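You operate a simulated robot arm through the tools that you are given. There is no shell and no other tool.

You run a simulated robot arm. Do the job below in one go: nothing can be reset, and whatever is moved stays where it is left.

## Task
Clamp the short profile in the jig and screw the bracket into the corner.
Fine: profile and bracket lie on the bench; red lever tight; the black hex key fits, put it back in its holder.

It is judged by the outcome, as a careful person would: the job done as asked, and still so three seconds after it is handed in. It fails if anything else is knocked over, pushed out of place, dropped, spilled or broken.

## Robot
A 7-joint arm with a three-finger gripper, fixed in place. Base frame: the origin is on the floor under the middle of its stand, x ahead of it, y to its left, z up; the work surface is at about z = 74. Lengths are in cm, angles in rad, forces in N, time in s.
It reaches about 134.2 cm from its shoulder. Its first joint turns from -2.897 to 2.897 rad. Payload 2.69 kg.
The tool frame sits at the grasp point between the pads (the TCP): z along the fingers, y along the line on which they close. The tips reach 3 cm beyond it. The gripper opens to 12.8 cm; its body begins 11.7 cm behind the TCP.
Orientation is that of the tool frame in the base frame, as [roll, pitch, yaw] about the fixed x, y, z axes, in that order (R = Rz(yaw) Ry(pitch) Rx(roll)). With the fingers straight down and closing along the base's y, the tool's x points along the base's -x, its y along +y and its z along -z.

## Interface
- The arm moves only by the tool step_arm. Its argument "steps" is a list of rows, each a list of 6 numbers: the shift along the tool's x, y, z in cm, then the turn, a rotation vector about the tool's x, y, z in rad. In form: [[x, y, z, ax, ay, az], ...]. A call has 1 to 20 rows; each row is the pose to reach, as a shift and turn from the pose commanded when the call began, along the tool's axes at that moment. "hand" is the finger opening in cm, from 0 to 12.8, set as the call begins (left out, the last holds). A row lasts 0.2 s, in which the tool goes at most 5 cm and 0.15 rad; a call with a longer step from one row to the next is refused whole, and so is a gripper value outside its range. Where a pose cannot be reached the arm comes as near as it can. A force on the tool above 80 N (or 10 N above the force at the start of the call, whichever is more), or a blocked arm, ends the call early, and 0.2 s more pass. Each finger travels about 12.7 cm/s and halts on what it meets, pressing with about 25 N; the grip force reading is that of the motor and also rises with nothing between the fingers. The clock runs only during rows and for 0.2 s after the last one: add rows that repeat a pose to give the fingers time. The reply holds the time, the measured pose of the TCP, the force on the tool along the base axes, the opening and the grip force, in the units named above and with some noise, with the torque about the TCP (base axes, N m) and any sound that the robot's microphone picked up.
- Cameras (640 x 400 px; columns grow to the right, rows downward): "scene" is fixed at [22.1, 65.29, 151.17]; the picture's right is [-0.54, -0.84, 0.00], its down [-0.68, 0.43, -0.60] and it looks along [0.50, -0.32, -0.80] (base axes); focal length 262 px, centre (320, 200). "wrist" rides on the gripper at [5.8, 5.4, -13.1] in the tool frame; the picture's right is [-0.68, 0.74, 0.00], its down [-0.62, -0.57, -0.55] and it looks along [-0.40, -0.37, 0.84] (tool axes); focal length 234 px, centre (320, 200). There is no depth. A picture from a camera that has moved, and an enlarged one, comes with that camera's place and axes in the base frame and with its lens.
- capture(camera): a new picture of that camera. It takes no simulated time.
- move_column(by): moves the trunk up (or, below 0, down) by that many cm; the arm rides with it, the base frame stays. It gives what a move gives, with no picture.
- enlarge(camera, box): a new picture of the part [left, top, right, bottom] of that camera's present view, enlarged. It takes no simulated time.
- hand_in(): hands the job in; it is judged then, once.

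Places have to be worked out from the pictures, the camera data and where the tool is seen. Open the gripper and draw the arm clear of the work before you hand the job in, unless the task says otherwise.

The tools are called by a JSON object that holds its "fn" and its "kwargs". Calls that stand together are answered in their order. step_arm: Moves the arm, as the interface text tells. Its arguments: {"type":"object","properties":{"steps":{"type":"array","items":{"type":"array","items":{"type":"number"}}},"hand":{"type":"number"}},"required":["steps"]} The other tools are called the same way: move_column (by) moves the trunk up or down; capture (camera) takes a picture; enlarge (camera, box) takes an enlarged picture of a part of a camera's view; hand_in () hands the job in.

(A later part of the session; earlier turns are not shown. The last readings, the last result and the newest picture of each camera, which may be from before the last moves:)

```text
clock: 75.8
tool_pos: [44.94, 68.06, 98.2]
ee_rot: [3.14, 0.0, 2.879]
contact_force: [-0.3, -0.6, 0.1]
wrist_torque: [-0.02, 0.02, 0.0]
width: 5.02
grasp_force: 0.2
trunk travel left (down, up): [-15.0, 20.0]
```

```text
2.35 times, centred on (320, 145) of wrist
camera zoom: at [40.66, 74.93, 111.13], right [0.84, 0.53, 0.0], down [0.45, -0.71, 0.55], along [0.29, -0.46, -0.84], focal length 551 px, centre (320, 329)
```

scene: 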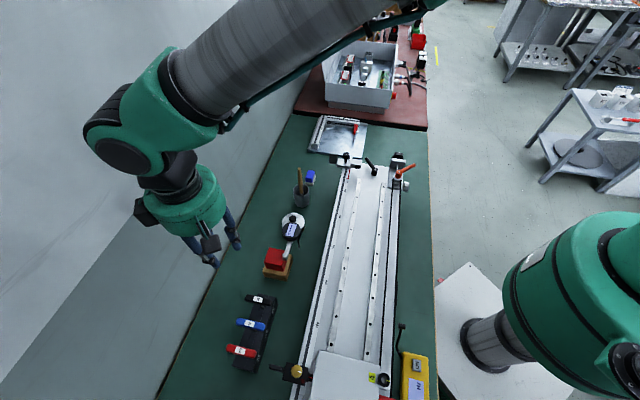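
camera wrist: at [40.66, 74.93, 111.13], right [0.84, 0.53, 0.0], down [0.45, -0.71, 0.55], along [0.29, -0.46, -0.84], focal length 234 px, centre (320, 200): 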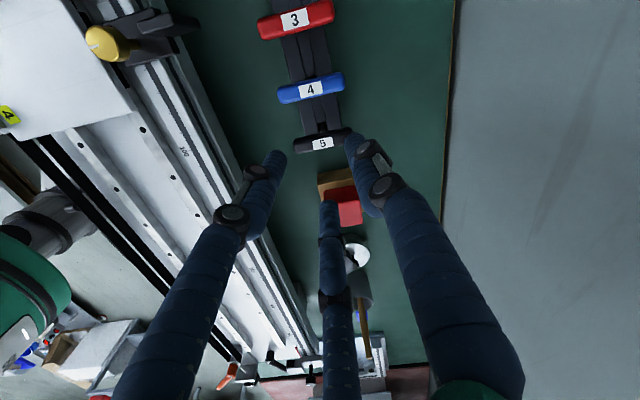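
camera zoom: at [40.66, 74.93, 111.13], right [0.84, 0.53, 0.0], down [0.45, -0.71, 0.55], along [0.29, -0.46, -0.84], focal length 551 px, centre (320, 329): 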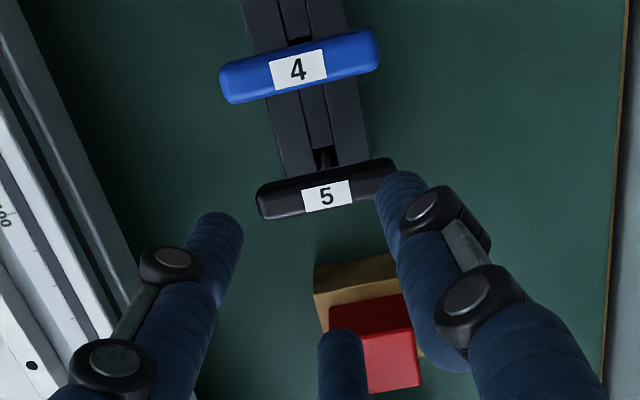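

I correct by 0.4 cm and come down to just above the handle.

{"fn": "step_arm", "kwargs": {"steps": [[0.08, 0.39, 2, 0, 0, 0], [0.08, 0.39, 4, 0, 0, 0], [0.08, 0.39, 6, 0, 0, 0], [0.08, 0.39, 6, 0, 0, 0]]}}

{"fn": "enlarge", "kwargs": {"camera": "wrist", "box": [240, 80, 400, 240]}}

{"fn": "enlarge", "kwargs": {"camera": "scene", "box": [220, 270, 300, 345]}}

```text
clock: 76.8
tool_pos: [44.82, 68.42, 92.07]
ee_rot: [3.141, 0.0, 2.88]
contact_force: [-0.7, -0.3, 0.2]
wrist_torque: [-0.01, 0.0, -0.02]
width: 4.99
grasp_force: 0.0
trunk travel left (down, up): [-15.0, 20.0]
```

```text
2.50 times, centred on (320, 160) of wrist
camera zoom: at [40.6, 75.28, 105.09], right [0.84, 0.54, 0.0], down [0.45, -0.71, 0.55], along [0.29, -0.46, -0.84], focal length 585 px, centre (320, 300)
```

zoom: 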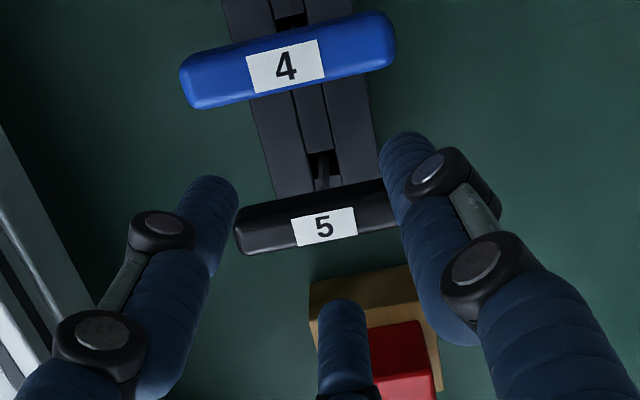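

```text
5.33 times, centred on (260, 308) of scene
camera zoom: at [22.1, 65.29, 151.17], right [-0.54, -0.84, 0.0], down [-0.68, 0.43, -0.6], along [0.5, -0.32, -0.8], focal length 1398 px, centre (640, -373)
```

zoom: 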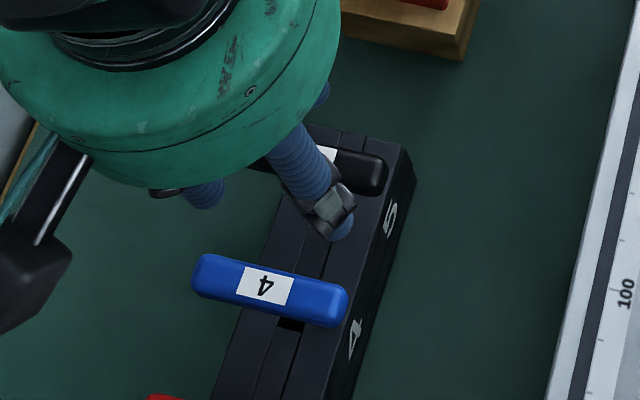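

{"fn": "step_arm", "kwargs": {"steps": [[0.07, 0.14, 1.2, 0, 0, 0], [0.07, 0.14, 2.4, 0, 0, 0], [0.07, 0.14, 3.5, 0, 0, 0], [0.07, 0.14, 3.5, 0, 0, 0]]}}

{"fn": "enlarge", "kwargs": {"camera": "wrist", "box": [240, 80, 400, 240]}}

{"fn": "enlarge", "kwargs": {"camera": "scene", "box": [220, 270, 300, 345]}}

```text
clock: 77.8
tool_pos: [44.86, 68.72, 88.69]
ee_rot: [3.142, 0.001, 2.88]
contact_force: [0.1, 0.1, 0.3]
wrist_torque: [0.04, 0.01, -0.01]
width: 5.0
grasp_force: 0.1
trunk travel left (down, up): [-15.0, 20.0]
```

```text
2.50 times, centred on (320, 160) of wrist
camera zoom: at [40.67, 75.47, 101.68], right [0.84, 0.54, 0.0], down [0.45, -0.71, 0.55], along [0.29, -0.46, -0.84], focal length 585 px, centre (320, 300)
```

zoom: 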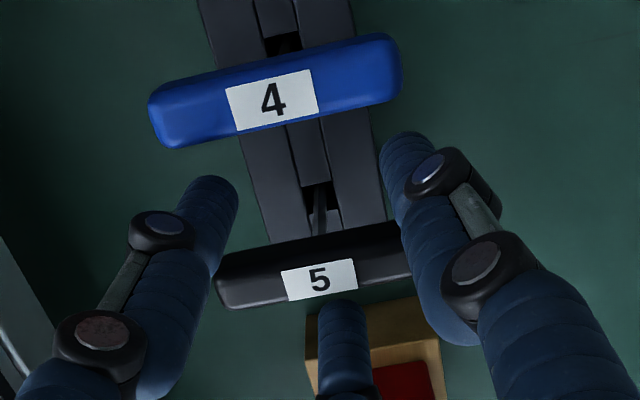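

```text
5.33 times, centred on (260, 308) of scene
camera zoom: at [22.1, 65.29, 151.17], right [-0.54, -0.84, 0.0], down [-0.68, 0.43, -0.6], along [0.5, -0.32, -0.8], focal length 1398 px, centre (640, -373)
```

zoom: 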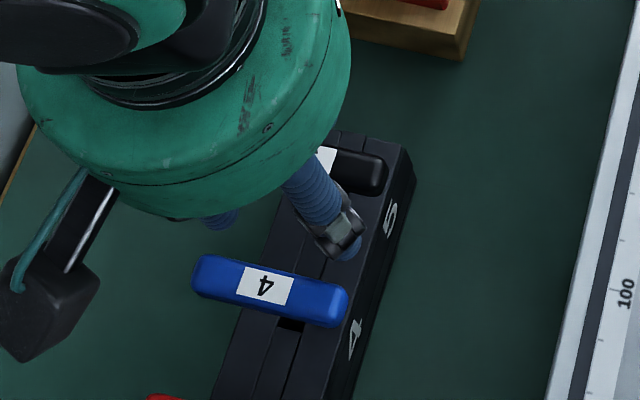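

Comparing the views, the handle is a bit lower (top about z 86.7) and 0.45 cm further to the free side than assumed. I correct sideways and lower another 1.2 cm.

{"fn": "step_arm", "kwargs": {"steps": [[-0.29, -0.4, 0, 0, 0, 0], [-0.29, -0.4, 0.6, 0, 0, 0], [-0.29, -0.4, 1.2, 0, 0, 0], [-0.29, -0.4, 1.2, 0, 0, 0]]}}

{"fn": "enlarge", "kwargs": {"camera": "wrist", "box": [240, 80, 400, 240]}}

```text
clock: 78.8
tool_pos: [45.02, 68.26, 87.5]
ee_rot: [-3.14, -0.002, 2.878]
contact_force: [-0.3, 1.6, -0.4]
wrist_torque: [-0.03, 0.05, 0.03]
width: 5.02
grasp_force: 0.0
trunk travel left (down, up): [-15.0, 20.0]
```

```text
2.50 times, centred on (320, 160) of wrist
camera zoom: at [40.86, 75.08, 100.5], right [0.84, 0.54, 0.0], down [0.45, -0.71, 0.55], along [0.29, -0.46, -0.84], focal length 585 px, centre (320, 300)
```

zoom: 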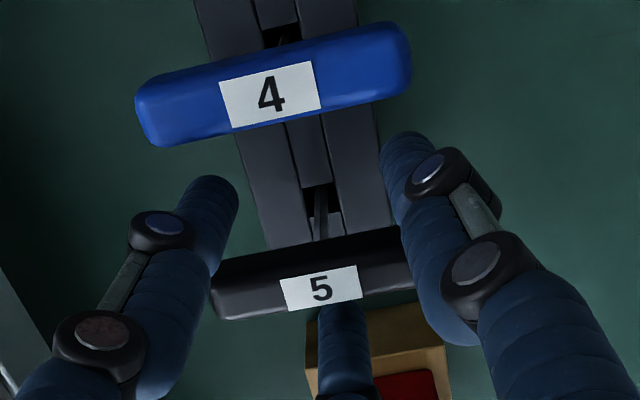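

The label now sits where planned relative to the TCP. I close on the handle.

{"fn": "step_arm", "kwargs": {"steps": [[0, 0, 0, 0, 0, 0], [0, 0, 0, 0, 0, 0], [0, 0, 0, 0, 0, 0], [0, 0, 0, 0, 0, 0]], "hand": 1.6}}

{"fn": "enlarge", "kwargs": {"camera": "wrist", "box": [240, 80, 400, 240]}}

{"fn": "enlarge", "kwargs": {"camera": "scene", "box": [220, 270, 300, 345]}}

```text
clock: 79.8
tool_pos: [45.22, 68.29, 87.39]
ee_rot: [-3.141, 0.0, 2.881]
contact_force: [3.5, -4.0, 0.4]
wrist_torque: [-0.22, -0.26, 0.02]
width: 2.52
grasp_force: 24.8
trunk travel left (down, up): [-15.0, 20.0]
```

```text
2.50 times, centred on (320, 160) of wrist
camera zoom: at [40.87, 75.05, 100.48], right [0.84, 0.54, 0.0], down [0.45, -0.71, 0.55], along [0.29, -0.46, -0.84], focal length 585 px, centre (320, 300)
```

zoom: 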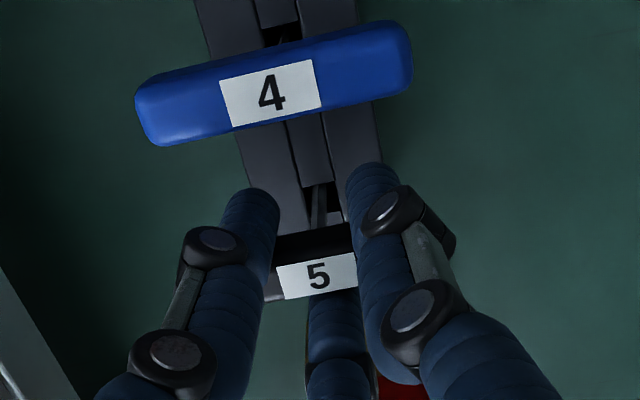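

```text
5.33 times, centred on (260, 308) of scene
camera zoom: at [22.1, 65.29, 151.17], right [-0.54, -0.84, 0.0], down [-0.68, 0.43, -0.6], along [0.5, -0.32, -0.8], focal length 1398 px, centre (640, -373)
```

zoom: 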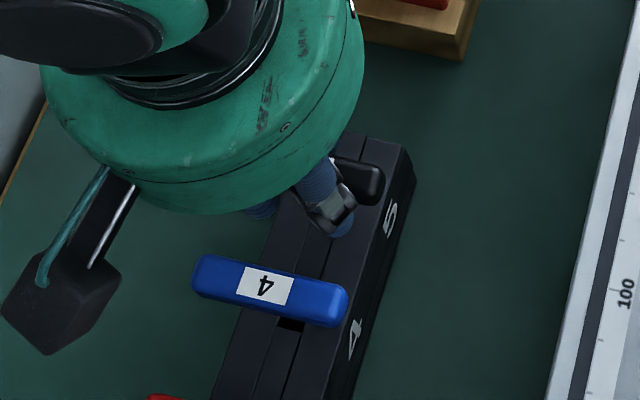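

Gripped at width 2.5, with a 5 N sideways pull showing the hand is a millimetre or so off. I shift slightly to relax that before lifting.

{"fn": "step_arm", "kwargs": {"steps": [[-0.09, -0.05, 0, 0, 0, 0], [-0.13, -0.075, 0, 0, 0, 0], [-0.13, -0.075, 0, 0, 0, 0]]}}

```text
clock: 80.6
tool_pos: [45.23, 68.14, 87.54]
ee_rot: [3.14, 0.0, 2.88]
contact_force: [-0.1, 1.1, 4.1]
wrist_torque: [0.02, -0.01, 0.05]
width: 2.53
grasp_force: 25.0
trunk travel left (down, up): [-15.0, 20.0]
```

The lateral force is gone. I lift the key slowly straight up out of the holder.

{"fn": "step_arm", "kwargs": {"steps": [[0, 0, -0.5, 0, 0, 0], [0, 0, -1.2, 0, 0, 0], [0, 0, -2, 0, 0, 0], [0, 0, -3, 0, 0, 0], [0, 0, -4, 0, 0, 0], [0, 0, -5, 0, 0, 0], [0, 0, -5, 0, 0, 0]]}}

{"fn": "enlarge", "kwargs": {"camera": "wrist", "box": [220, 60, 420, 240]}}

{"fn": "enlarge", "kwargs": {"camera": "scene", "box": [200, 250, 300, 345]}}

```text
clock: 82.2
tool_pos: [45.09, 68.25, 92.38]
ee_rot: [-3.141, 0.0, 2.88]
contact_force: [1.8, -1.1, -0.1]
wrist_torque: [-0.1, -0.09, 0.01]
width: 2.51
grasp_force: 24.8
trunk travel left (down, up): [-15.0, 20.0]
```

```text
2.22 times, centred on (320, 150) of wrist
camera zoom: at [40.91, 75.0, 105.47], right [0.84, 0.54, 0.0], down [0.45, -0.71, 0.55], along [0.29, -0.46, -0.84], focal length 520 px, centre (320, 311)
```

zoom: 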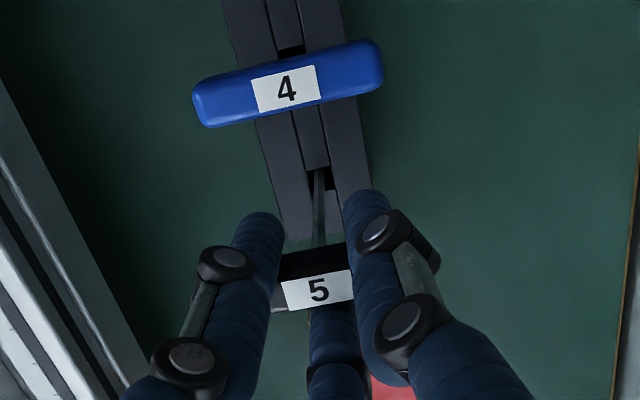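

```text
4.21 times, centred on (250, 298) of scene
camera zoom: at [22.1, 65.29, 151.17], right [-0.54, -0.84, 0.0], down [-0.68, 0.43, -0.6], along [0.5, -0.32, -0.8], focal length 1104 px, centre (615, -210)
```

zoom: 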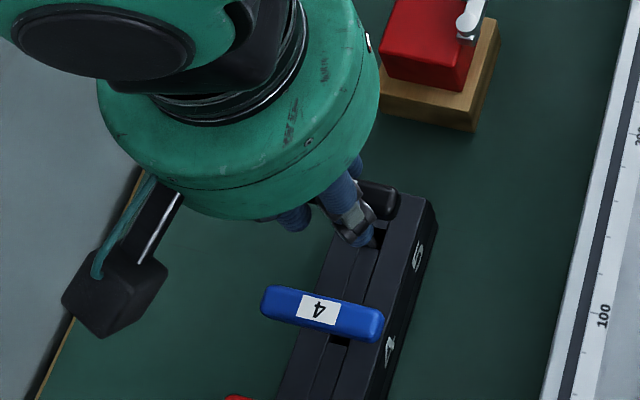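

The key rises freely. I continue up until its tip clears the holder.

{"fn": "step_arm", "kwargs": {"steps": [[0, 0, -1.5, 0, 0, 0], [0, 0, -3, 0, 0, 0], [0, 0, -4.5, 0, 0, 0], [0, 0, -6, 0, 0, 0], [0, 0, -8, 0, 0, 0], [0, 0, -10, 0, 0, 0], [0, 0, -10, 0, 0, 0]]}}

{"fn": "enlarge", "kwargs": {"camera": "wrist", "box": [220, 60, 420, 240]}}

{"fn": "enlarge", "kwargs": {"camera": "scene", "box": [180, 220, 308, 345]}}

```text
clock: 83.8
tool_pos: [45.14, 68.33, 102.43]
ee_rot: [3.141, 0.001, 2.881]
contact_force: [0.3, 0.3, -1.1]
wrist_torque: [0.02, 0.0, 0.02]
width: 2.5
grasp_force: 24.9
trunk travel left (down, up): [-15.0, 20.0]
```

```text
2.22 times, centred on (320, 150) of wrist
camera zoom: at [40.93, 75.08, 115.44], right [0.84, 0.54, 0.0], down [0.45, -0.71, 0.55], along [0.29, -0.46, -0.84], focal length 520 px, centre (320, 311)
```

zoom: 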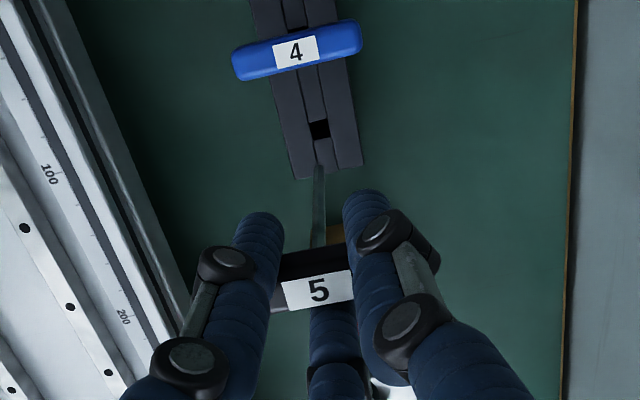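

```text
3.20 times, centred on (244, 282) of scene
camera zoom: at [22.1, 65.29, 151.17], right [-0.54, -0.84, 0.0], down [-0.68, 0.43, -0.6], along [0.5, -0.32, -0.8], focal length 839 px, centre (563, -64)
```

zoom: 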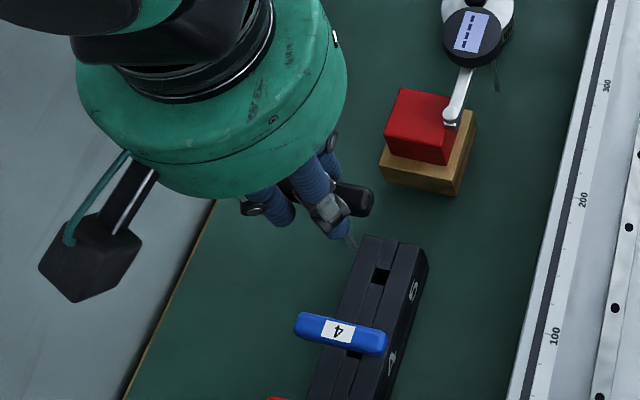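

The key is free; its tip hangs about 13.4 cm below the TCP. I raise to a safe height and carry it back towards the jig, turning anticlockwise on the way so there is room for clockwise tightening.

{"fn": "step_arm", "kwargs": {"steps": [[0, 0, -4, 0, 0, 0], [0, 0, -8, 0, 0, 0], [0, 0, -12, 0, 0, 0], [-4.14, -2.52, -12, 0, 0, -0.108], [-8.29, -5.04, -12, 0, 0, -0.216], [-12.43, -7.56, -12, 0, 0, -0.323], [-16.57, -10.08, -12, 0, 0, -0.431], [-20.72, -12.6, -12, 0, 0, -0.539], [-24.86, -15.12, -12, 0, 0, -0.647], [-24.86, -15.12, -12, 0, 0, -0.647]]}}

{"fn": "capture", "kwargs": {"camera": "scene"}}

{"fn": "capture", "kwargs": {"camera": "wrist"}}

```text
clock: 86.0
tool_pos: [65.55, 47.06, 114.54]
ee_rot: [3.139, -0.002, -2.755]
contact_force: [0.1, -0.3, -1.8]
wrist_torque: [0.05, 0.06, -0.06]
width: 2.54
grasp_force: 25.3
trunk travel left (down, up): [-15.0, 20.0]
```

```text
taken
```

scene: 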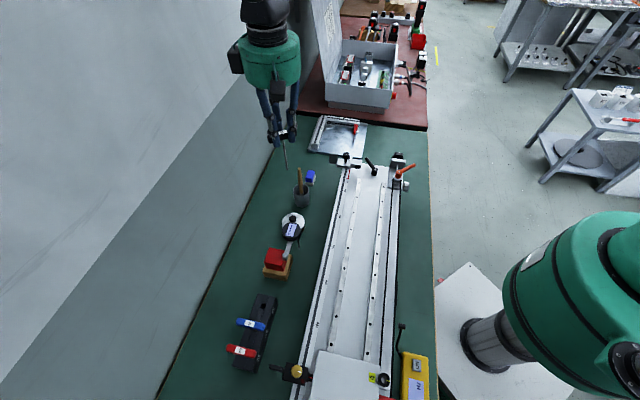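

```text
taken
camera wrist: at [58.11, 49.93, 127.59], right [0.35, 0.94, 0.0], down [0.78, -0.29, 0.55], along [0.51, -0.19, -0.84], focal length 234 px, centre (320, 200)
```

wrist: 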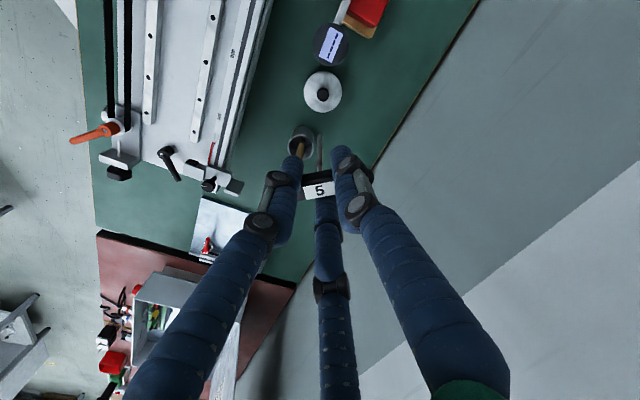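

The key is held well and passes above everything. I complete the transfer to above the bracket.

{"fn": "step_arm", "kwargs": {"steps": [[-1.637, -4.133, 0, 0, 0, -0.0988], [-3.273, -8.267, 0, 0, 0, -0.1977], [-4.91, -12.4, 0, 0, 0, -0.2965], [-6.547, -16.533, 0, 0, 0, -0.3953], [-8.183, -20.667, 0, 0, 0, -0.4942], [-9.82, -24.8, 0, 0, 0, -0.593], [-11.457, -28.933, 0, 0, 0, -0.6918], [-13.093, -33.067, 0, 0, 0, -0.7907], [-14.73, -37.2, 0, 0, 0, -0.8895], [-16.367, -41.333, 0, 0, 0, -0.9883], [-18.003, -45.467, 0, 0, 0, -1.0872], [-19.64, -49.6, 0, 0, 0, -1.186], [-19.64, -49.6, 0, 0, 0, -1.186]]}}

{"fn": "capture", "kwargs": {"camera": "wrist"}}

{"fn": "enlarge", "kwargs": {"camera": "scene", "box": [290, 20, 418, 150]}}

```text
clock: 88.8
tool_pos: [102.09, 8.31, 114.39]
ee_rot: [-3.141, 0.0, -1.571]
contact_force: [0.0, -0.7, -1.8]
wrist_torque: [0.08, 0.09, 0.0]
width: 2.5
grasp_force: 24.1
trunk travel left (down, up): [-15.0, 20.0]
```

```text
taken
camera wrist: at [96.81, 2.53, 127.43], right [-0.74, 0.68, 0.0], down [0.57, 0.62, 0.55], along [0.37, 0.4, -0.84], focal length 234 px, centre (320, 200)
```

wrist: 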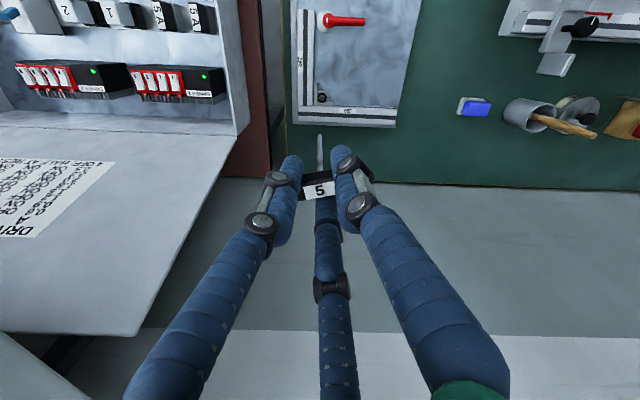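

```text
3.08 times, centred on (354, 85) of scene
camera zoom: at [22.1, 65.29, 151.17], right [-0.54, -0.84, 0.0], down [-0.68, 0.43, -0.6], along [0.5, -0.32, -0.8], focal length 807 px, centre (215, 554)
```

zoom: 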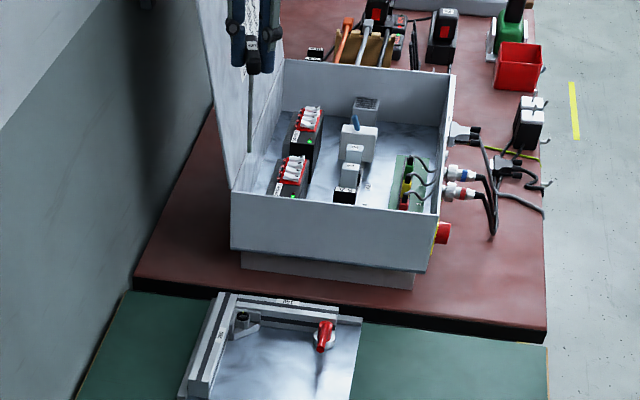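

The key is above the jig. I descend until the tip is a few centimetres above the bracket, then compare tip and socket positions.

{"fn": "step_arm", "kwargs": {"steps": [[0, 0, 4, 0, 0, 0], [0, 0, 8, 0, 0, 0], [0, 0, 12, 0, 0, 0], [0, 0, 16, 0, 0, 0], [0, 0, 18.5, 0, 0, 0], [0, 0, 18.5, 0, 0, 0]]}}

{"fn": "capture", "kwargs": {"camera": "wrist"}}

{"fn": "enlarge", "kwargs": {"camera": "wrist", "box": [280, 90, 376, 210]}}

{"fn": "enlarge", "kwargs": {"camera": "scene", "box": [312, 80, 376, 136]}}

```text
clock: 90.2
tool_pos: [102.26, 8.53, 95.82]
ee_rot: [-3.14, 0.001, -1.572]
contact_force: [1.0, -0.9, -1.2]
wrist_torque: [0.01, 0.04, 0.0]
width: 2.52
grasp_force: 25.2
trunk travel left (down, up): [-15.0, 20.0]
```

```text
taken
camera wrist: at [96.93, 2.69, 108.91], right [-0.74, 0.68, 0.0], down [0.57, 0.62, 0.55], along [0.37, 0.4, -0.84], focal length 234 px, centre (320, 200)
```

wrist: 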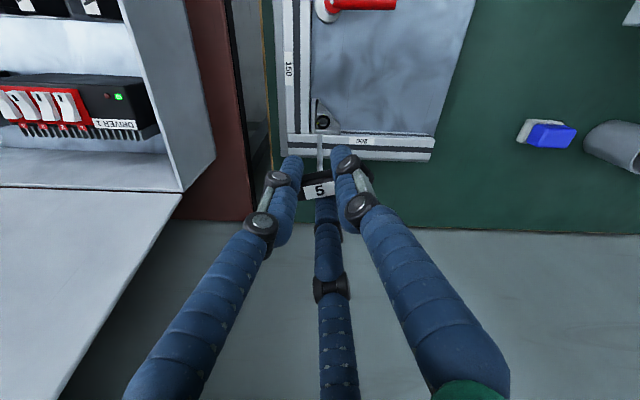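

```text
3.33 times, centred on (328, 150) of wrist
camera zoom: at [96.93, 2.69, 108.91], right [-0.74, 0.68, 0.0], down [0.57, 0.62, 0.55], along [0.37, 0.4, -0.84], focal length 781 px, centre (293, 367)
```

zoom: 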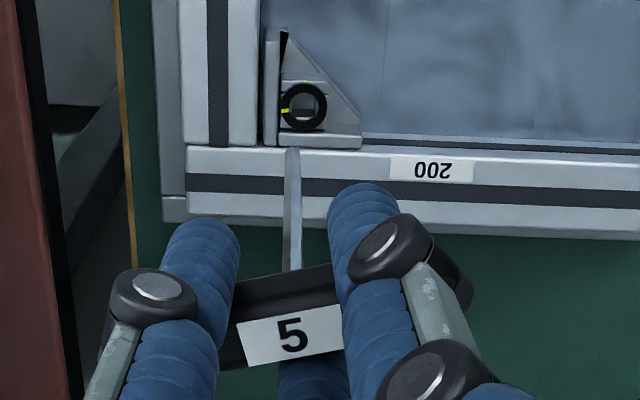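

```text
7.14 times, centred on (344, 108) of scene
camera zoom: at [22.1, 65.29, 151.17], right [-0.54, -0.84, 0.0], down [-0.68, 0.43, -0.6], along [0.5, -0.32, -0.8], focal length 1873 px, centre (149, 857)
```

zoom: 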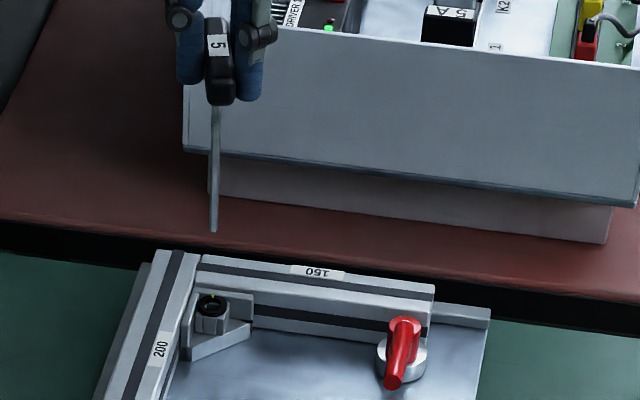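

Tip is at about (102.5, 8.9, 82.2) and the ring at (102.0, 9.0, 77.4). I shift by that difference and come down to about 1 cm above the ring.

{"fn": "step_arm", "kwargs": {"steps": [[-0.14, 0.45, 1.2, 0, 0, 0], [-0.14, 0.45, 2.4, 0, 0, 0], [-0.14, 0.45, 3.4, 0, 0, 0], [-0.14, 0.45, 3.4, 0, 0, 0]]}}

{"fn": "enlarge", "kwargs": {"camera": "wrist", "box": [288, 110, 352, 160]}}

{"fn": "enlarge", "kwargs": {"camera": "scene", "box": [320, 104, 344, 128]}}

```text
clock: 91.2
tool_pos: [101.61, 8.68, 92.44]
ee_rot: [3.14, -0.001, -1.571]
contact_force: [-0.2, -0.3, -0.5]
wrist_torque: [-0.01, 0.0, -0.02]
width: 2.51
grasp_force: 25.5
trunk travel left (down, up): [-15.0, 20.0]
```

```text
8.00 times, centred on (320, 135) of wrist
camera zoom: at [96.37, 2.81, 105.45], right [-0.74, 0.68, 0.0], down [0.57, 0.62, 0.55], along [0.37, 0.4, -0.84], focal length 1873 px, centre (320, 720)
```

zoom: 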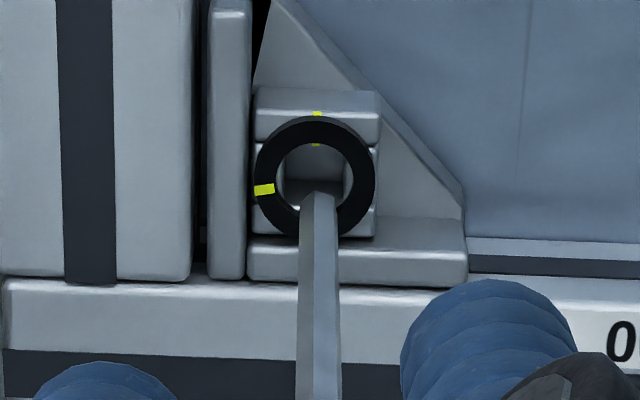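

```text
16.00 times, centred on (332, 116) of scene
camera zoom: at [22.1, 65.29, 151.17], right [-0.54, -0.84, 0.0], down [-0.68, 0.43, -0.6], along [0.5, -0.32, -0.8], focal length 4195 px, centre (128, 1544)
```

zoom: 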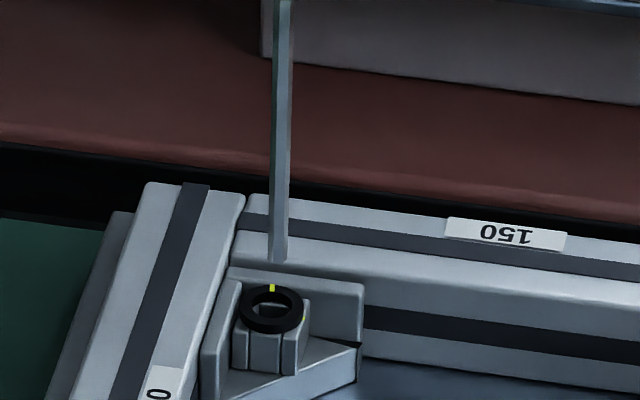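

The tip is just above the ring; I correct by about 2 mm and come down until the tip is level with the ring top.

{"fn": "step_arm", "kwargs": {"steps": [[-0.09, -0.15, 0, 0, 0, 0], [-0.09, -0.15, 0.7, 0, 0, 0], [-0.09, -0.15, 1.3, 0, 0, 0], [-0.09, -0.15, 1.3, 0, 0, 0]]}}

{"fn": "enlarge", "kwargs": {"camera": "wrist", "box": [288, 110, 352, 160]}}

{"fn": "enlarge", "kwargs": {"camera": "scene", "box": [320, 106, 344, 126]}}

```text
clock: 92.2
tool_pos: [101.75, 8.67, 91.09]
ee_rot: [-3.141, 0.0, -1.57]
contact_force: [-0.1, -0.3, -0.9]
wrist_torque: [-0.01, 0.01, -0.01]
width: 2.52
grasp_force: 24.8
trunk travel left (down, up): [-15.0, 20.0]
```

```text
8.00 times, centred on (320, 135) of wrist
camera zoom: at [96.45, 2.95, 104.17], right [-0.74, 0.68, 0.0], down [0.57, 0.62, 0.55], along [0.37, 0.4, -0.84], focal length 1873 px, centre (320, 720)
```

zoom: 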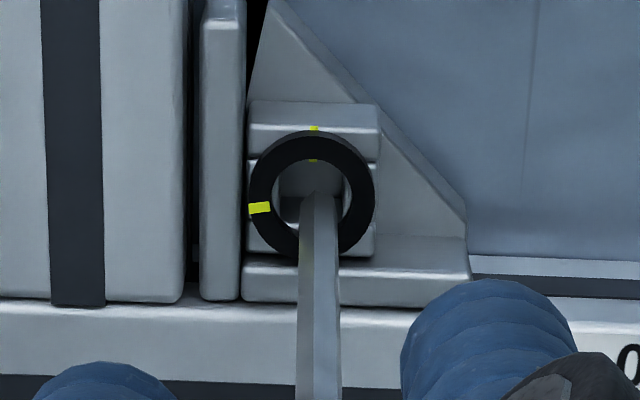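

```text
16.00 times, centred on (332, 116) of scene
camera zoom: at [22.1, 65.29, 151.17], right [-0.54, -0.84, 0.0], down [-0.68, 0.43, -0.6], along [0.5, -0.32, -0.8], focal length 4195 px, centre (128, 1544)
```

zoom: 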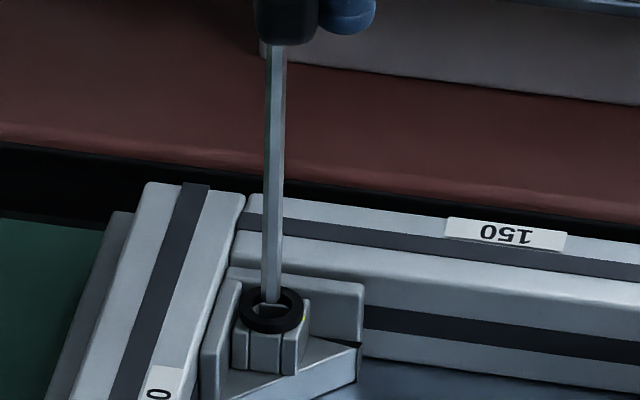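

The tip is right over the ring's hole in both views. I nudge by a millimetre and lower gently into the socket, watching the force.

{"fn": "step_arm", "kwargs": {"steps": [[0.1, -0.04, 0.2, 0, 0, 0], [0.1, -0.04, 0.5, 0, 0, 0], [0.1, -0.04, 0.8, 0, 0, 0], [0.1, -0.04, 0.8, 0, 0, 0]]}}

{"fn": "enlarge", "kwargs": {"camera": "wrist", "box": [288, 110, 352, 160]}}

{"fn": "enlarge", "kwargs": {"camera": "scene", "box": [320, 106, 344, 126]}}

```text
clock: 93.2
tool_pos: [101.71, 8.71, 90.29]
ee_rot: [3.141, 0.002, -1.571]
contact_force: [-0.6, -0.4, -1.0]
wrist_torque: [-0.02, 0.02, -0.02]
width: 2.54
grasp_force: 25.2
trunk travel left (down, up): [-15.0, 20.0]
```

```text
8.00 times, centred on (320, 135) of wrist
camera zoom: at [96.48, 2.86, 103.37], right [-0.74, 0.68, 0.0], down [0.57, 0.62, 0.55], along [0.37, 0.4, -0.84], focal length 1873 px, centre (320, 720)
```

zoom: 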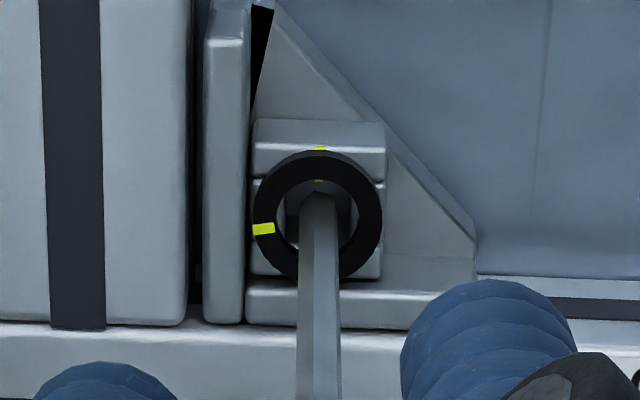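

```text
16.00 times, centred on (332, 116) of scene
camera zoom: at [22.1, 65.29, 151.17], right [-0.54, -0.84, 0.0], down [-0.68, 0.43, -0.6], along [0.5, -0.32, -0.8], focal length 4195 px, centre (128, 1544)
```

zoom: 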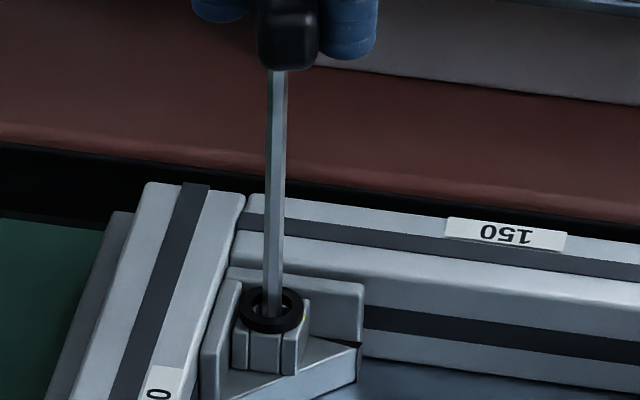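

The shaft is centred in the ring. I continue lowering in small steps until it bottoms in the socket.

{"fn": "step_arm", "kwargs": {"steps": [[0, 0, 0.2, 0, 0, 0], [0, 0, 0.4, 0, 0, 0], [0, 0, 0.5, 0, 0, 0], [0, 0, 0.5, 0, 0, 0]]}}

{"fn": "enlarge", "kwargs": {"camera": "scene", "box": [320, 106, 344, 126]}}

```text
clock: 94.2
tool_pos: [101.89, 8.72, 89.82]
ee_rot: [-3.141, -0.001, -1.569]
contact_force: [-0.6, 0.5, -0.8]
wrist_torque: [0.02, 0.0, -0.01]
width: 2.52
grasp_force: 25.7
trunk travel left (down, up): [-15.0, 20.0]
```

```text
16.00 times, centred on (332, 116) of scene
camera zoom: at [22.1, 65.29, 151.17], right [-0.54, -0.84, 0.0], down [-0.68, 0.43, -0.6], along [0.5, -0.32, -0.8], focal length 4195 px, centre (128, 1544)
```

zoom: 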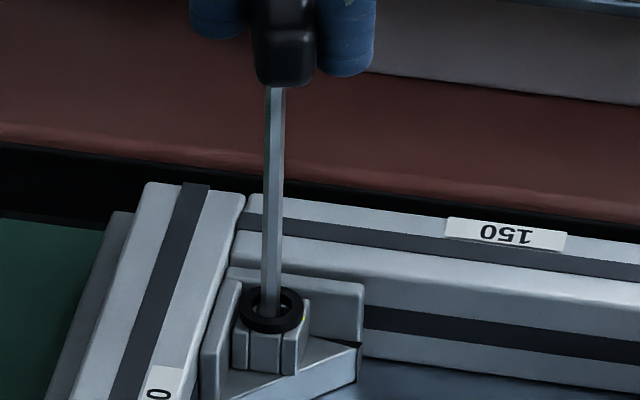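

No contact yet; the tip is about 1 cm inside the ring. I keep lowering carefully.

{"fn": "step_arm", "kwargs": {"steps": [[0, 0, 0.15, 0, 0, 0], [0, 0, 0.3, 0, 0, 0], [0, 0, 0.4, 0, 0, 0], [0, 0, 0.4, 0, 0, 0]]}}

{"fn": "enlarge", "kwargs": {"camera": "wrist", "box": [288, 110, 352, 160]}}

```text
clock: 95.2
tool_pos: [101.88, 8.68, 89.41]
ee_rot: [3.142, 0.001, -1.571]
contact_force: [0.4, 0.3, -1.5]
wrist_torque: [0.0, -0.02, 0.02]
width: 2.53
grasp_force: 25.1
trunk travel left (down, up): [-15.0, 20.0]
```

```text
8.00 times, centred on (320, 135) of wrist
camera zoom: at [96.47, 2.88, 102.47], right [-0.74, 0.68, 0.0], down [0.57, 0.62, 0.55], along [0.37, 0.4, -0.84], focal length 1873 px, centre (320, 720)
```

zoom: 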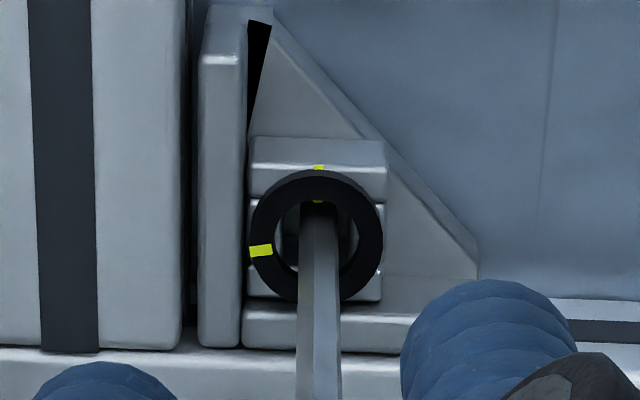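

{"fn": "step_arm", "kwargs": {"steps": [[0, 0, 0.15, 0, 0, 0], [0, 0, 0.3, 0, 0, 0], [0, 0, 0.45, 0, 0, 0], [0, 0, 0.45, 0, 0, 0]]}}

{"fn": "enlarge", "kwargs": {"camera": "wrist", "box": [288, 110, 352, 160]}}

```text
clock: 96.2
tool_pos: [101.97, 8.68, 89.28]
ee_rot: [-3.14, 0.001, -1.568]
contact_force: [-2.2, 1.9, 12.2]
wrist_torque: [0.2, 0.27, 0.01]
width: 2.51
grasp_force: 25.1
trunk travel left (down, up): [-15.0, 20.0]
```

```text
8.00 times, centred on (320, 135) of wrist
camera zoom: at [96.49, 2.86, 102.24], right [-0.74, 0.68, 0.0], down [0.56, 0.62, 0.55], along [0.37, 0.4, -0.84], focal length 1873 px, centre (320, 720)
```

zoom: 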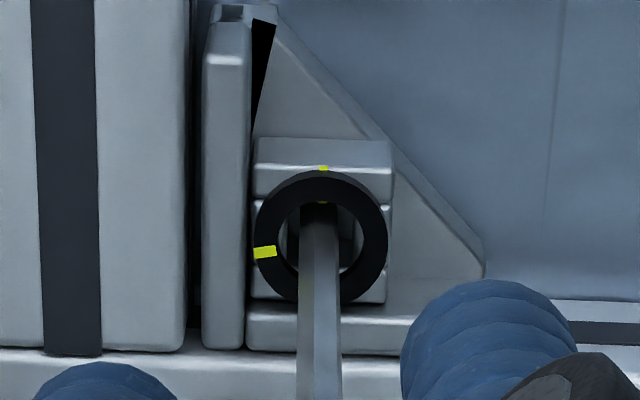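

The key has bottomed in the socket (12 N). I ease off slightly and turn it clockwise about its shaft by 0.4 rad, then check whether the ring mark follows.

{"fn": "step_arm", "kwargs": {"steps": [[0, 0, -0.12, 0, 0, 0], [-0.03, 0.034, -0.12, 0, 0, 0.1], [-0.063, 0.064, -0.12, 0, 0, 0.2], [-0.098, 0.091, -0.12, 0, 0, 0.3], [-0.137, 0.114, -0.12, 0, 0, 0.4], [-0.137, 0.114, -0.12, 0, 0, 0.4]]}}

{"fn": "enlarge", "kwargs": {"camera": "wrist", "box": [288, 110, 352, 160]}}

{"fn": "enlarge", "kwargs": {"camera": "scene", "box": [320, 106, 344, 126]}}

```text
clock: 97.6
tool_pos: [101.62, 8.77, 89.25]
ee_rot: [3.141, 0.0, -1.971]
contact_force: [-0.6, -0.2, 11.2]
wrist_torque: [0.1, 0.0, 0.0]
width: 2.5
grasp_force: 24.9
trunk travel left (down, up): [-15.0, 20.0]
```

```text
8.00 times, centred on (320, 135) of wrist
camera zoom: at [94.51, 5.5, 102.25], right [-0.41, 0.91, 0.0], down [0.76, 0.35, 0.55], along [0.5, 0.23, -0.84], focal length 1873 px, centre (320, 720)
```

zoom: 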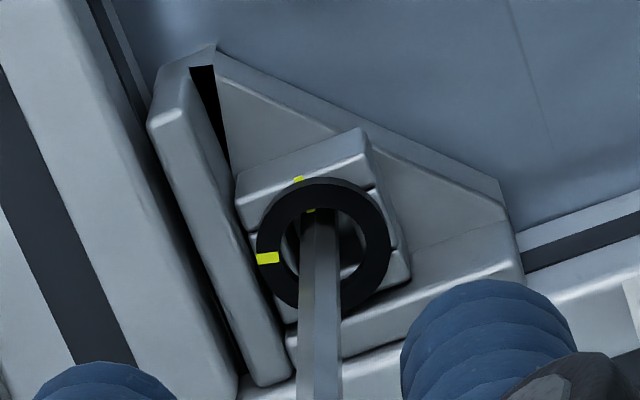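

```text
16.00 times, centred on (332, 116) of scene
camera zoom: at [22.1, 65.29, 151.17], right [-0.54, -0.84, 0.0], down [-0.68, 0.43, -0.6], along [0.5, -0.32, -0.8], focal length 4195 px, centre (128, 1544)
```

zoom: 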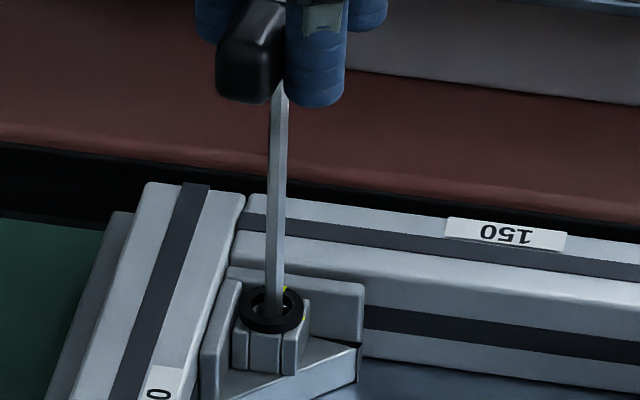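

The ring turns with the key: the yellow mark moves towards the fixed mark. I continue clockwise by another 0.6 rad.

{"fn": "step_arm", "kwargs": {"steps": [[-0.03, 0.034, 0, 0, 0, 0.1], [-0.063, 0.064, 0, 0, 0, 0.2], [-0.098, 0.091, 0, 0, 0, 0.3], [-0.137, 0.114, 0, 0, 0, 0.4], [-0.177, 0.134, 0, 0, 0, 0.5], [-0.219, 0.149, 0, 0, 0, 0.6], [-0.219, 0.149, 0, 0, 0, 0.6]]}}

{"fn": "enlarge", "kwargs": {"camera": "wrist", "box": [288, 110, 352, 160]}}

{"fn": "enlarge", "kwargs": {"camera": "scene", "box": [320, 106, 344, 126]}}

```text
clock: 99.2
tool_pos: [101.57, 8.98, 89.3]
ee_rot: [-3.141, 0.0, -2.571]
contact_force: [-1.5, 1.2, 6.9]
wrist_torque: [0.17, -0.02, -0.01]
width: 2.52
grasp_force: 24.9
trunk travel left (down, up): [-15.0, 20.0]
```

```text
8.00 times, centred on (320, 135) of wrist
camera zoom: at [93.88, 10.46, 102.24], right [0.17, 0.98, 0.0], down [0.82, -0.14, 0.55], along [0.54, -0.09, -0.84], focal length 1873 px, centre (320, 720)
```

zoom: 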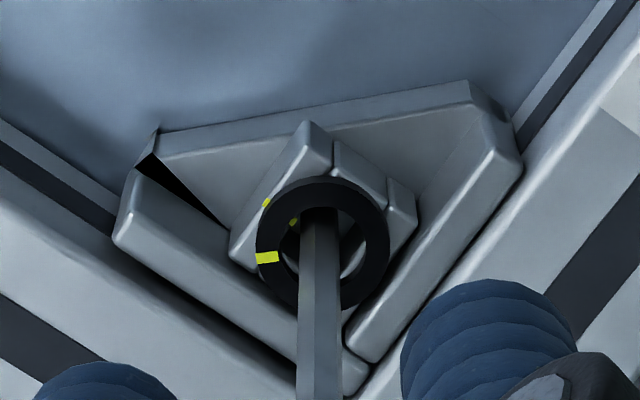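

```text
16.00 times, centred on (332, 116) of scene
camera zoom: at [22.1, 65.29, 151.17], right [-0.54, -0.84, 0.0], down [-0.68, 0.43, -0.6], along [0.5, -0.32, -0.8], focal length 4195 px, centre (128, 1544)
```

zoom: 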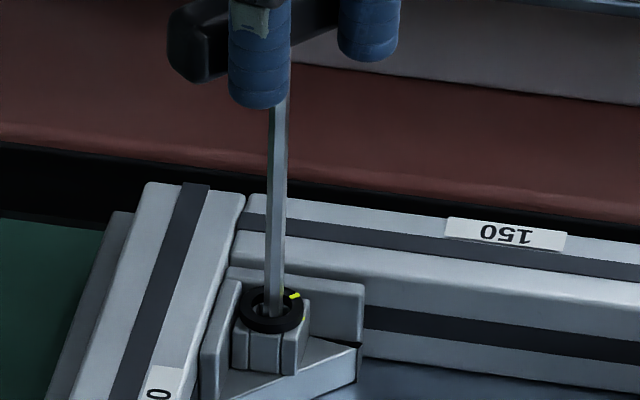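

About 57° done and the marks are converging; no resistance yet. I continue clockwise by 0.55 rad.

{"fn": "step_arm", "kwargs": {"steps": [[-0.03, 0.034, 0, 0, 0, 0.1], [-0.063, 0.064, 0, 0, 0, 0.2], [-0.098, 0.091, 0, 0, 0, 0.3], [-0.137, 0.114, 0, 0, 0, 0.4], [-0.177, 0.134, 0, 0, 0, 0.5], [-0.198, 0.142, 0, 0, 0, 0.55], [-0.198, 0.142, 0, 0, 0, 0.55]]}}

{"fn": "enlarge", "kwargs": {"camera": "wrist", "box": [288, 110, 352, 160]}}

{"fn": "enlarge", "kwargs": {"camera": "scene", "box": [320, 106, 344, 126]}}

```text
clock: 100.8
tool_pos: [101.89, 9.31, 89.25]
ee_rot: [-3.14, 0.0, -3.123]
contact_force: [-0.4, 0.4, 8.5]
wrist_torque: [-0.04, -0.06, 0.01]
width: 2.51
grasp_force: 24.7
trunk travel left (down, up): [-15.0, 20.0]
```

```text
8.00 times, centred on (320, 135) of wrist
camera zoom: at [95.84, 14.56, 102.24], right [0.66, 0.75, 0.0], down [0.63, -0.55, 0.55], along [0.41, -0.36, -0.84], focal length 1873 px, centre (320, 720)
```

zoom: 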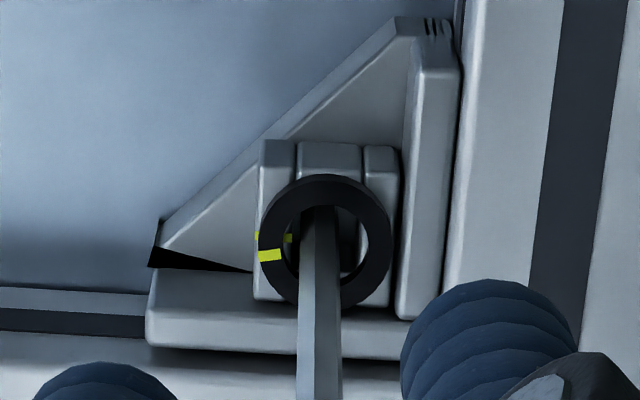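

```text
16.00 times, centred on (332, 116) of scene
camera zoom: at [22.1, 65.29, 151.17], right [-0.54, -0.84, 0.0], down [-0.68, 0.43, -0.6], along [0.5, -0.32, -0.8], focal length 4195 px, centre (128, 1544)
```

zoom: 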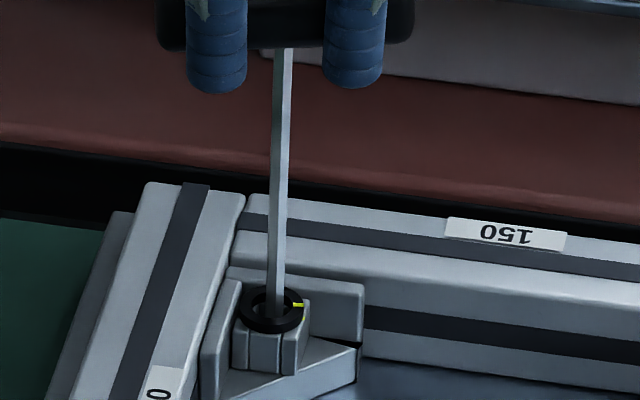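

The ring mark is almost at the fixed mark, still without resistance. I turn a little further to feel for the stop.

{"fn": "step_arm", "kwargs": {"steps": [[-0.015, 0.017, 0, 0, 0, 0.05], [-0.03, 0.034, 0, 0, 0, 0.1], [-0.046, 0.049, 0, 0, 0, 0.15], [-0.046, 0.049, 0, 0, 0, 0.15]]}}

{"fn": "enlarge", "kwargs": {"camera": "wrist", "box": [288, 110, 352, 160]}}

{"fn": "enlarge", "kwargs": {"camera": "scene", "box": [320, 106, 344, 126]}}

```text
clock: 101.8
tool_pos: [101.69, 9.27, 89.24]
ee_rot: [3.14, 0.001, 3.011]
contact_force: [0.1, -1.3, 7.5]
wrist_torque: [-0.1, 0.06, 0.01]
width: 2.52
grasp_force: 25.0
trunk travel left (down, up): [-15.0, 20.0]
```

```text
8.00 times, centred on (320, 135) of wrist
camera zoom: at [96.74, 15.42, 102.23], right [0.77, 0.64, 0.0], down [0.54, -0.64, 0.55], along [0.35, -0.42, -0.84], focal length 1873 px, centre (320, 720)
```

zoom: 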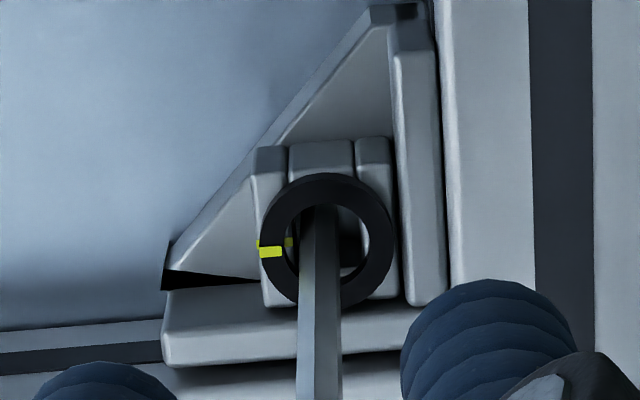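

```text
16.00 times, centred on (332, 116) of scene
camera zoom: at [22.1, 65.29, 151.17], right [-0.54, -0.84, 0.0], down [-0.68, 0.43, -0.6], along [0.5, -0.32, -0.8], focal length 4195 px, centre (128, 1544)
```

zoom: 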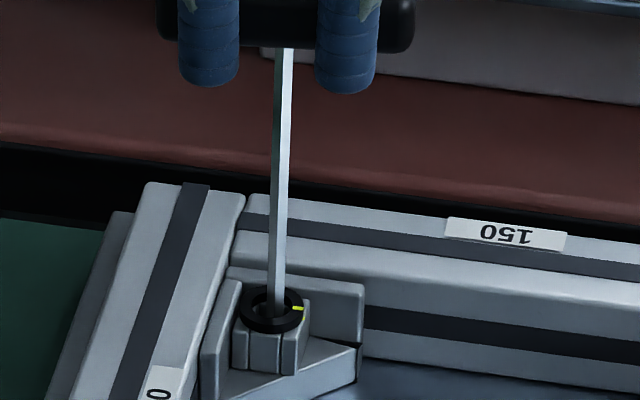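

{"fn": "step_arm", "kwargs": {"steps": [[-0.015, 0.017, 0, 0, 0, 0.05], [-0.03, 0.034, 0, 0, 0, 0.1], [-0.046, 0.049, 0, 0, 0, 0.15], [-0.046, 0.049, 0, 0, 0, 0.15]]}}

{"fn": "enlarge", "kwargs": {"camera": "wrist", "box": [288, 110, 352, 160]}}

```text
clock: 102.8
tool_pos: [101.87, 9.21, 89.17]
ee_rot: [3.142, 0.0, 2.863]
contact_force: [0.0, 0.1, 7.1]
wrist_torque: [0.01, 0.06, 0.19]
width: 2.5
grasp_force: 25.0
trunk travel left (down, up): [-15.0, 20.0]
```

```text
8.00 times, centred on (320, 135) of wrist
camera zoom: at [97.76, 16.12, 102.23], right [0.85, 0.52, 0.0], down [0.44, -0.71, 0.55], along [0.29, -0.47, -0.84], focal length 1873 px, centre (320, 720)
```

zoom: 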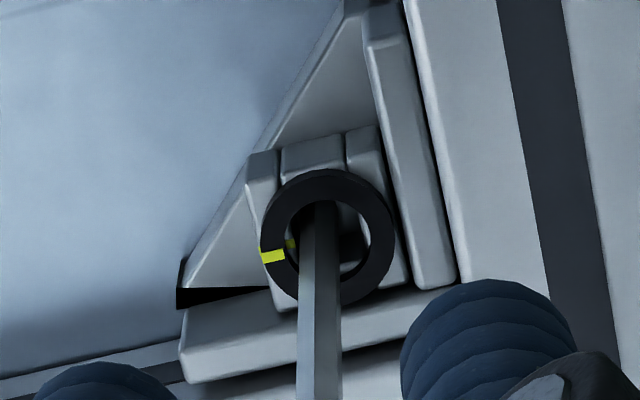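

The marks now line up and the torque has started to rise (0.19 N m). I turn a touch more to make it tight.

{"fn": "step_arm", "kwargs": {"steps": [[-0.015, 0.017, 0, 0, 0, 0.05], [-0.03, 0.034, 0, 0, 0, 0.1], [-0.03, 0.034, 0, 0, 0, 0.1]]}}

{"fn": "enlarge", "kwargs": {"camera": "wrist", "box": [288, 110, 352, 160]}}

{"fn": "enlarge", "kwargs": {"camera": "scene", "box": [312, 96, 360, 136]}}

```text
clock: 103.6
tool_pos: [101.88, 9.3, 89.19]
ee_rot: [3.141, 0.002, 2.761]
contact_force: [-0.2, -1.1, 9.7]
wrist_torque: [-0.13, 0.01, 0.34]
width: 2.52
grasp_force: 24.6
trunk travel left (down, up): [-15.0, 20.0]
```

```text
8.00 times, centred on (320, 135) of wrist
camera zoom: at [98.48, 16.55, 102.22], right [0.9, 0.43, 0.0], down [0.36, -0.75, 0.55], along [0.24, -0.49, -0.84], focal length 1873 px, centre (320, 720)
```

zoom: 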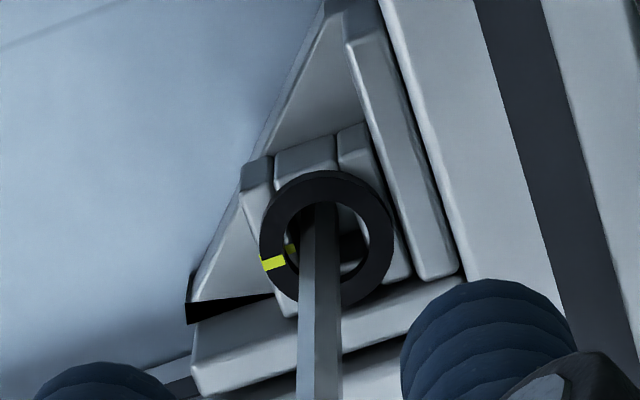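

```text
10.00 times, centred on (336, 116) of scene
camera zoom: at [22.1, 65.29, 151.17], right [-0.54, -0.84, 0.0], down [-0.68, 0.43, -0.6], along [0.5, -0.32, -0.8], focal length 2622 px, centre (160, 1040)
```

zoom: 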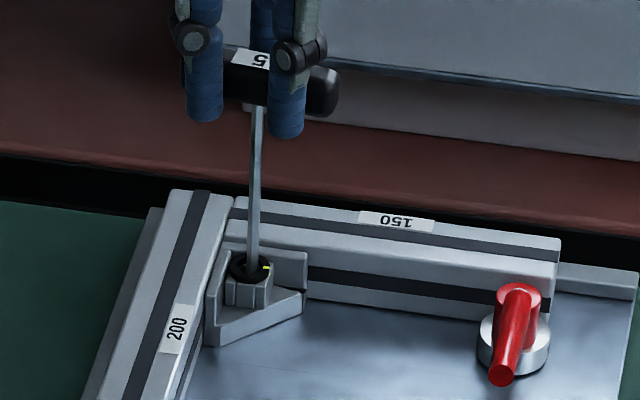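

{"fn": "step_arm", "kwargs": {"steps": [[-0.015, 0.017, 0, 0, 0, 0.05], [-0.03, 0.034, 0, 0, 0, 0.1], [-0.046, 0.049, 0, 0, 0, 0.15], [-0.046, 0.049, 0, 0, 0, 0.15]]}}

{"fn": "enlarge", "kwargs": {"camera": "wrist", "box": [288, 110, 352, 160]}}

{"fn": "enlarge", "kwargs": {"camera": "scene", "box": [324, 112, 340, 126]}}

```text
clock: 104.6
tool_pos: [101.92, 9.34, 89.27]
ee_rot: [-3.141, -0.001, 2.613]
contact_force: [1.6, 0.4, 9.3]
wrist_torque: [0.03, -0.05, 0.33]
width: 2.5
grasp_force: 25.2
trunk travel left (down, up): [-15.0, 20.0]
```

```text
8.00 times, centred on (320, 135) of wrist
camera zoom: at [99.64, 17.0, 102.22], right [0.96, 0.29, 0.0], down [0.25, -0.8, 0.55], along [0.16, -0.52, -0.84], focal length 1873 px, centre (320, 720)
```

zoom: 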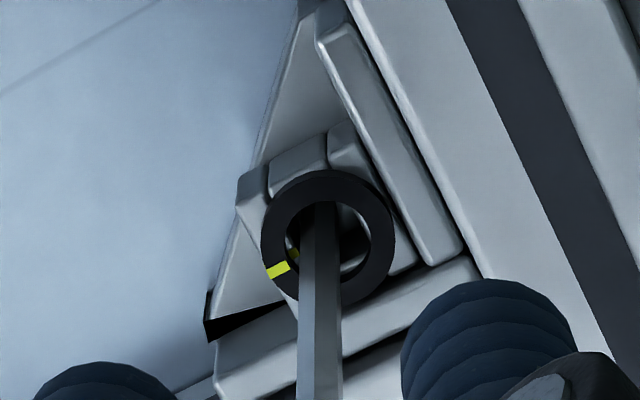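

```text
16.00 times, centred on (332, 119) of scene
camera zoom: at [22.1, 65.29, 151.17], right [-0.54, -0.84, 0.0], down [-0.68, 0.43, -0.6], along [0.5, -0.32, -0.8], focal length 4195 px, centre (128, 1496)
```

zoom: 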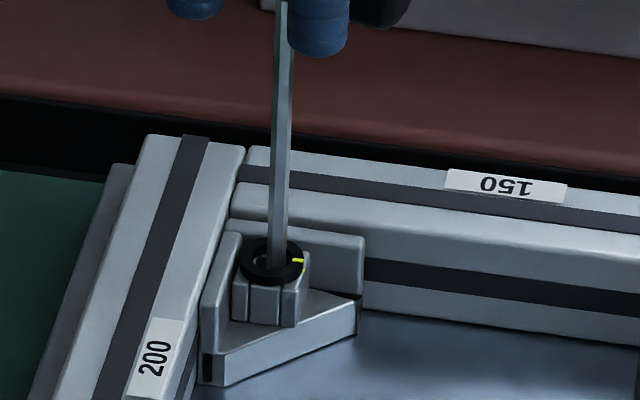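

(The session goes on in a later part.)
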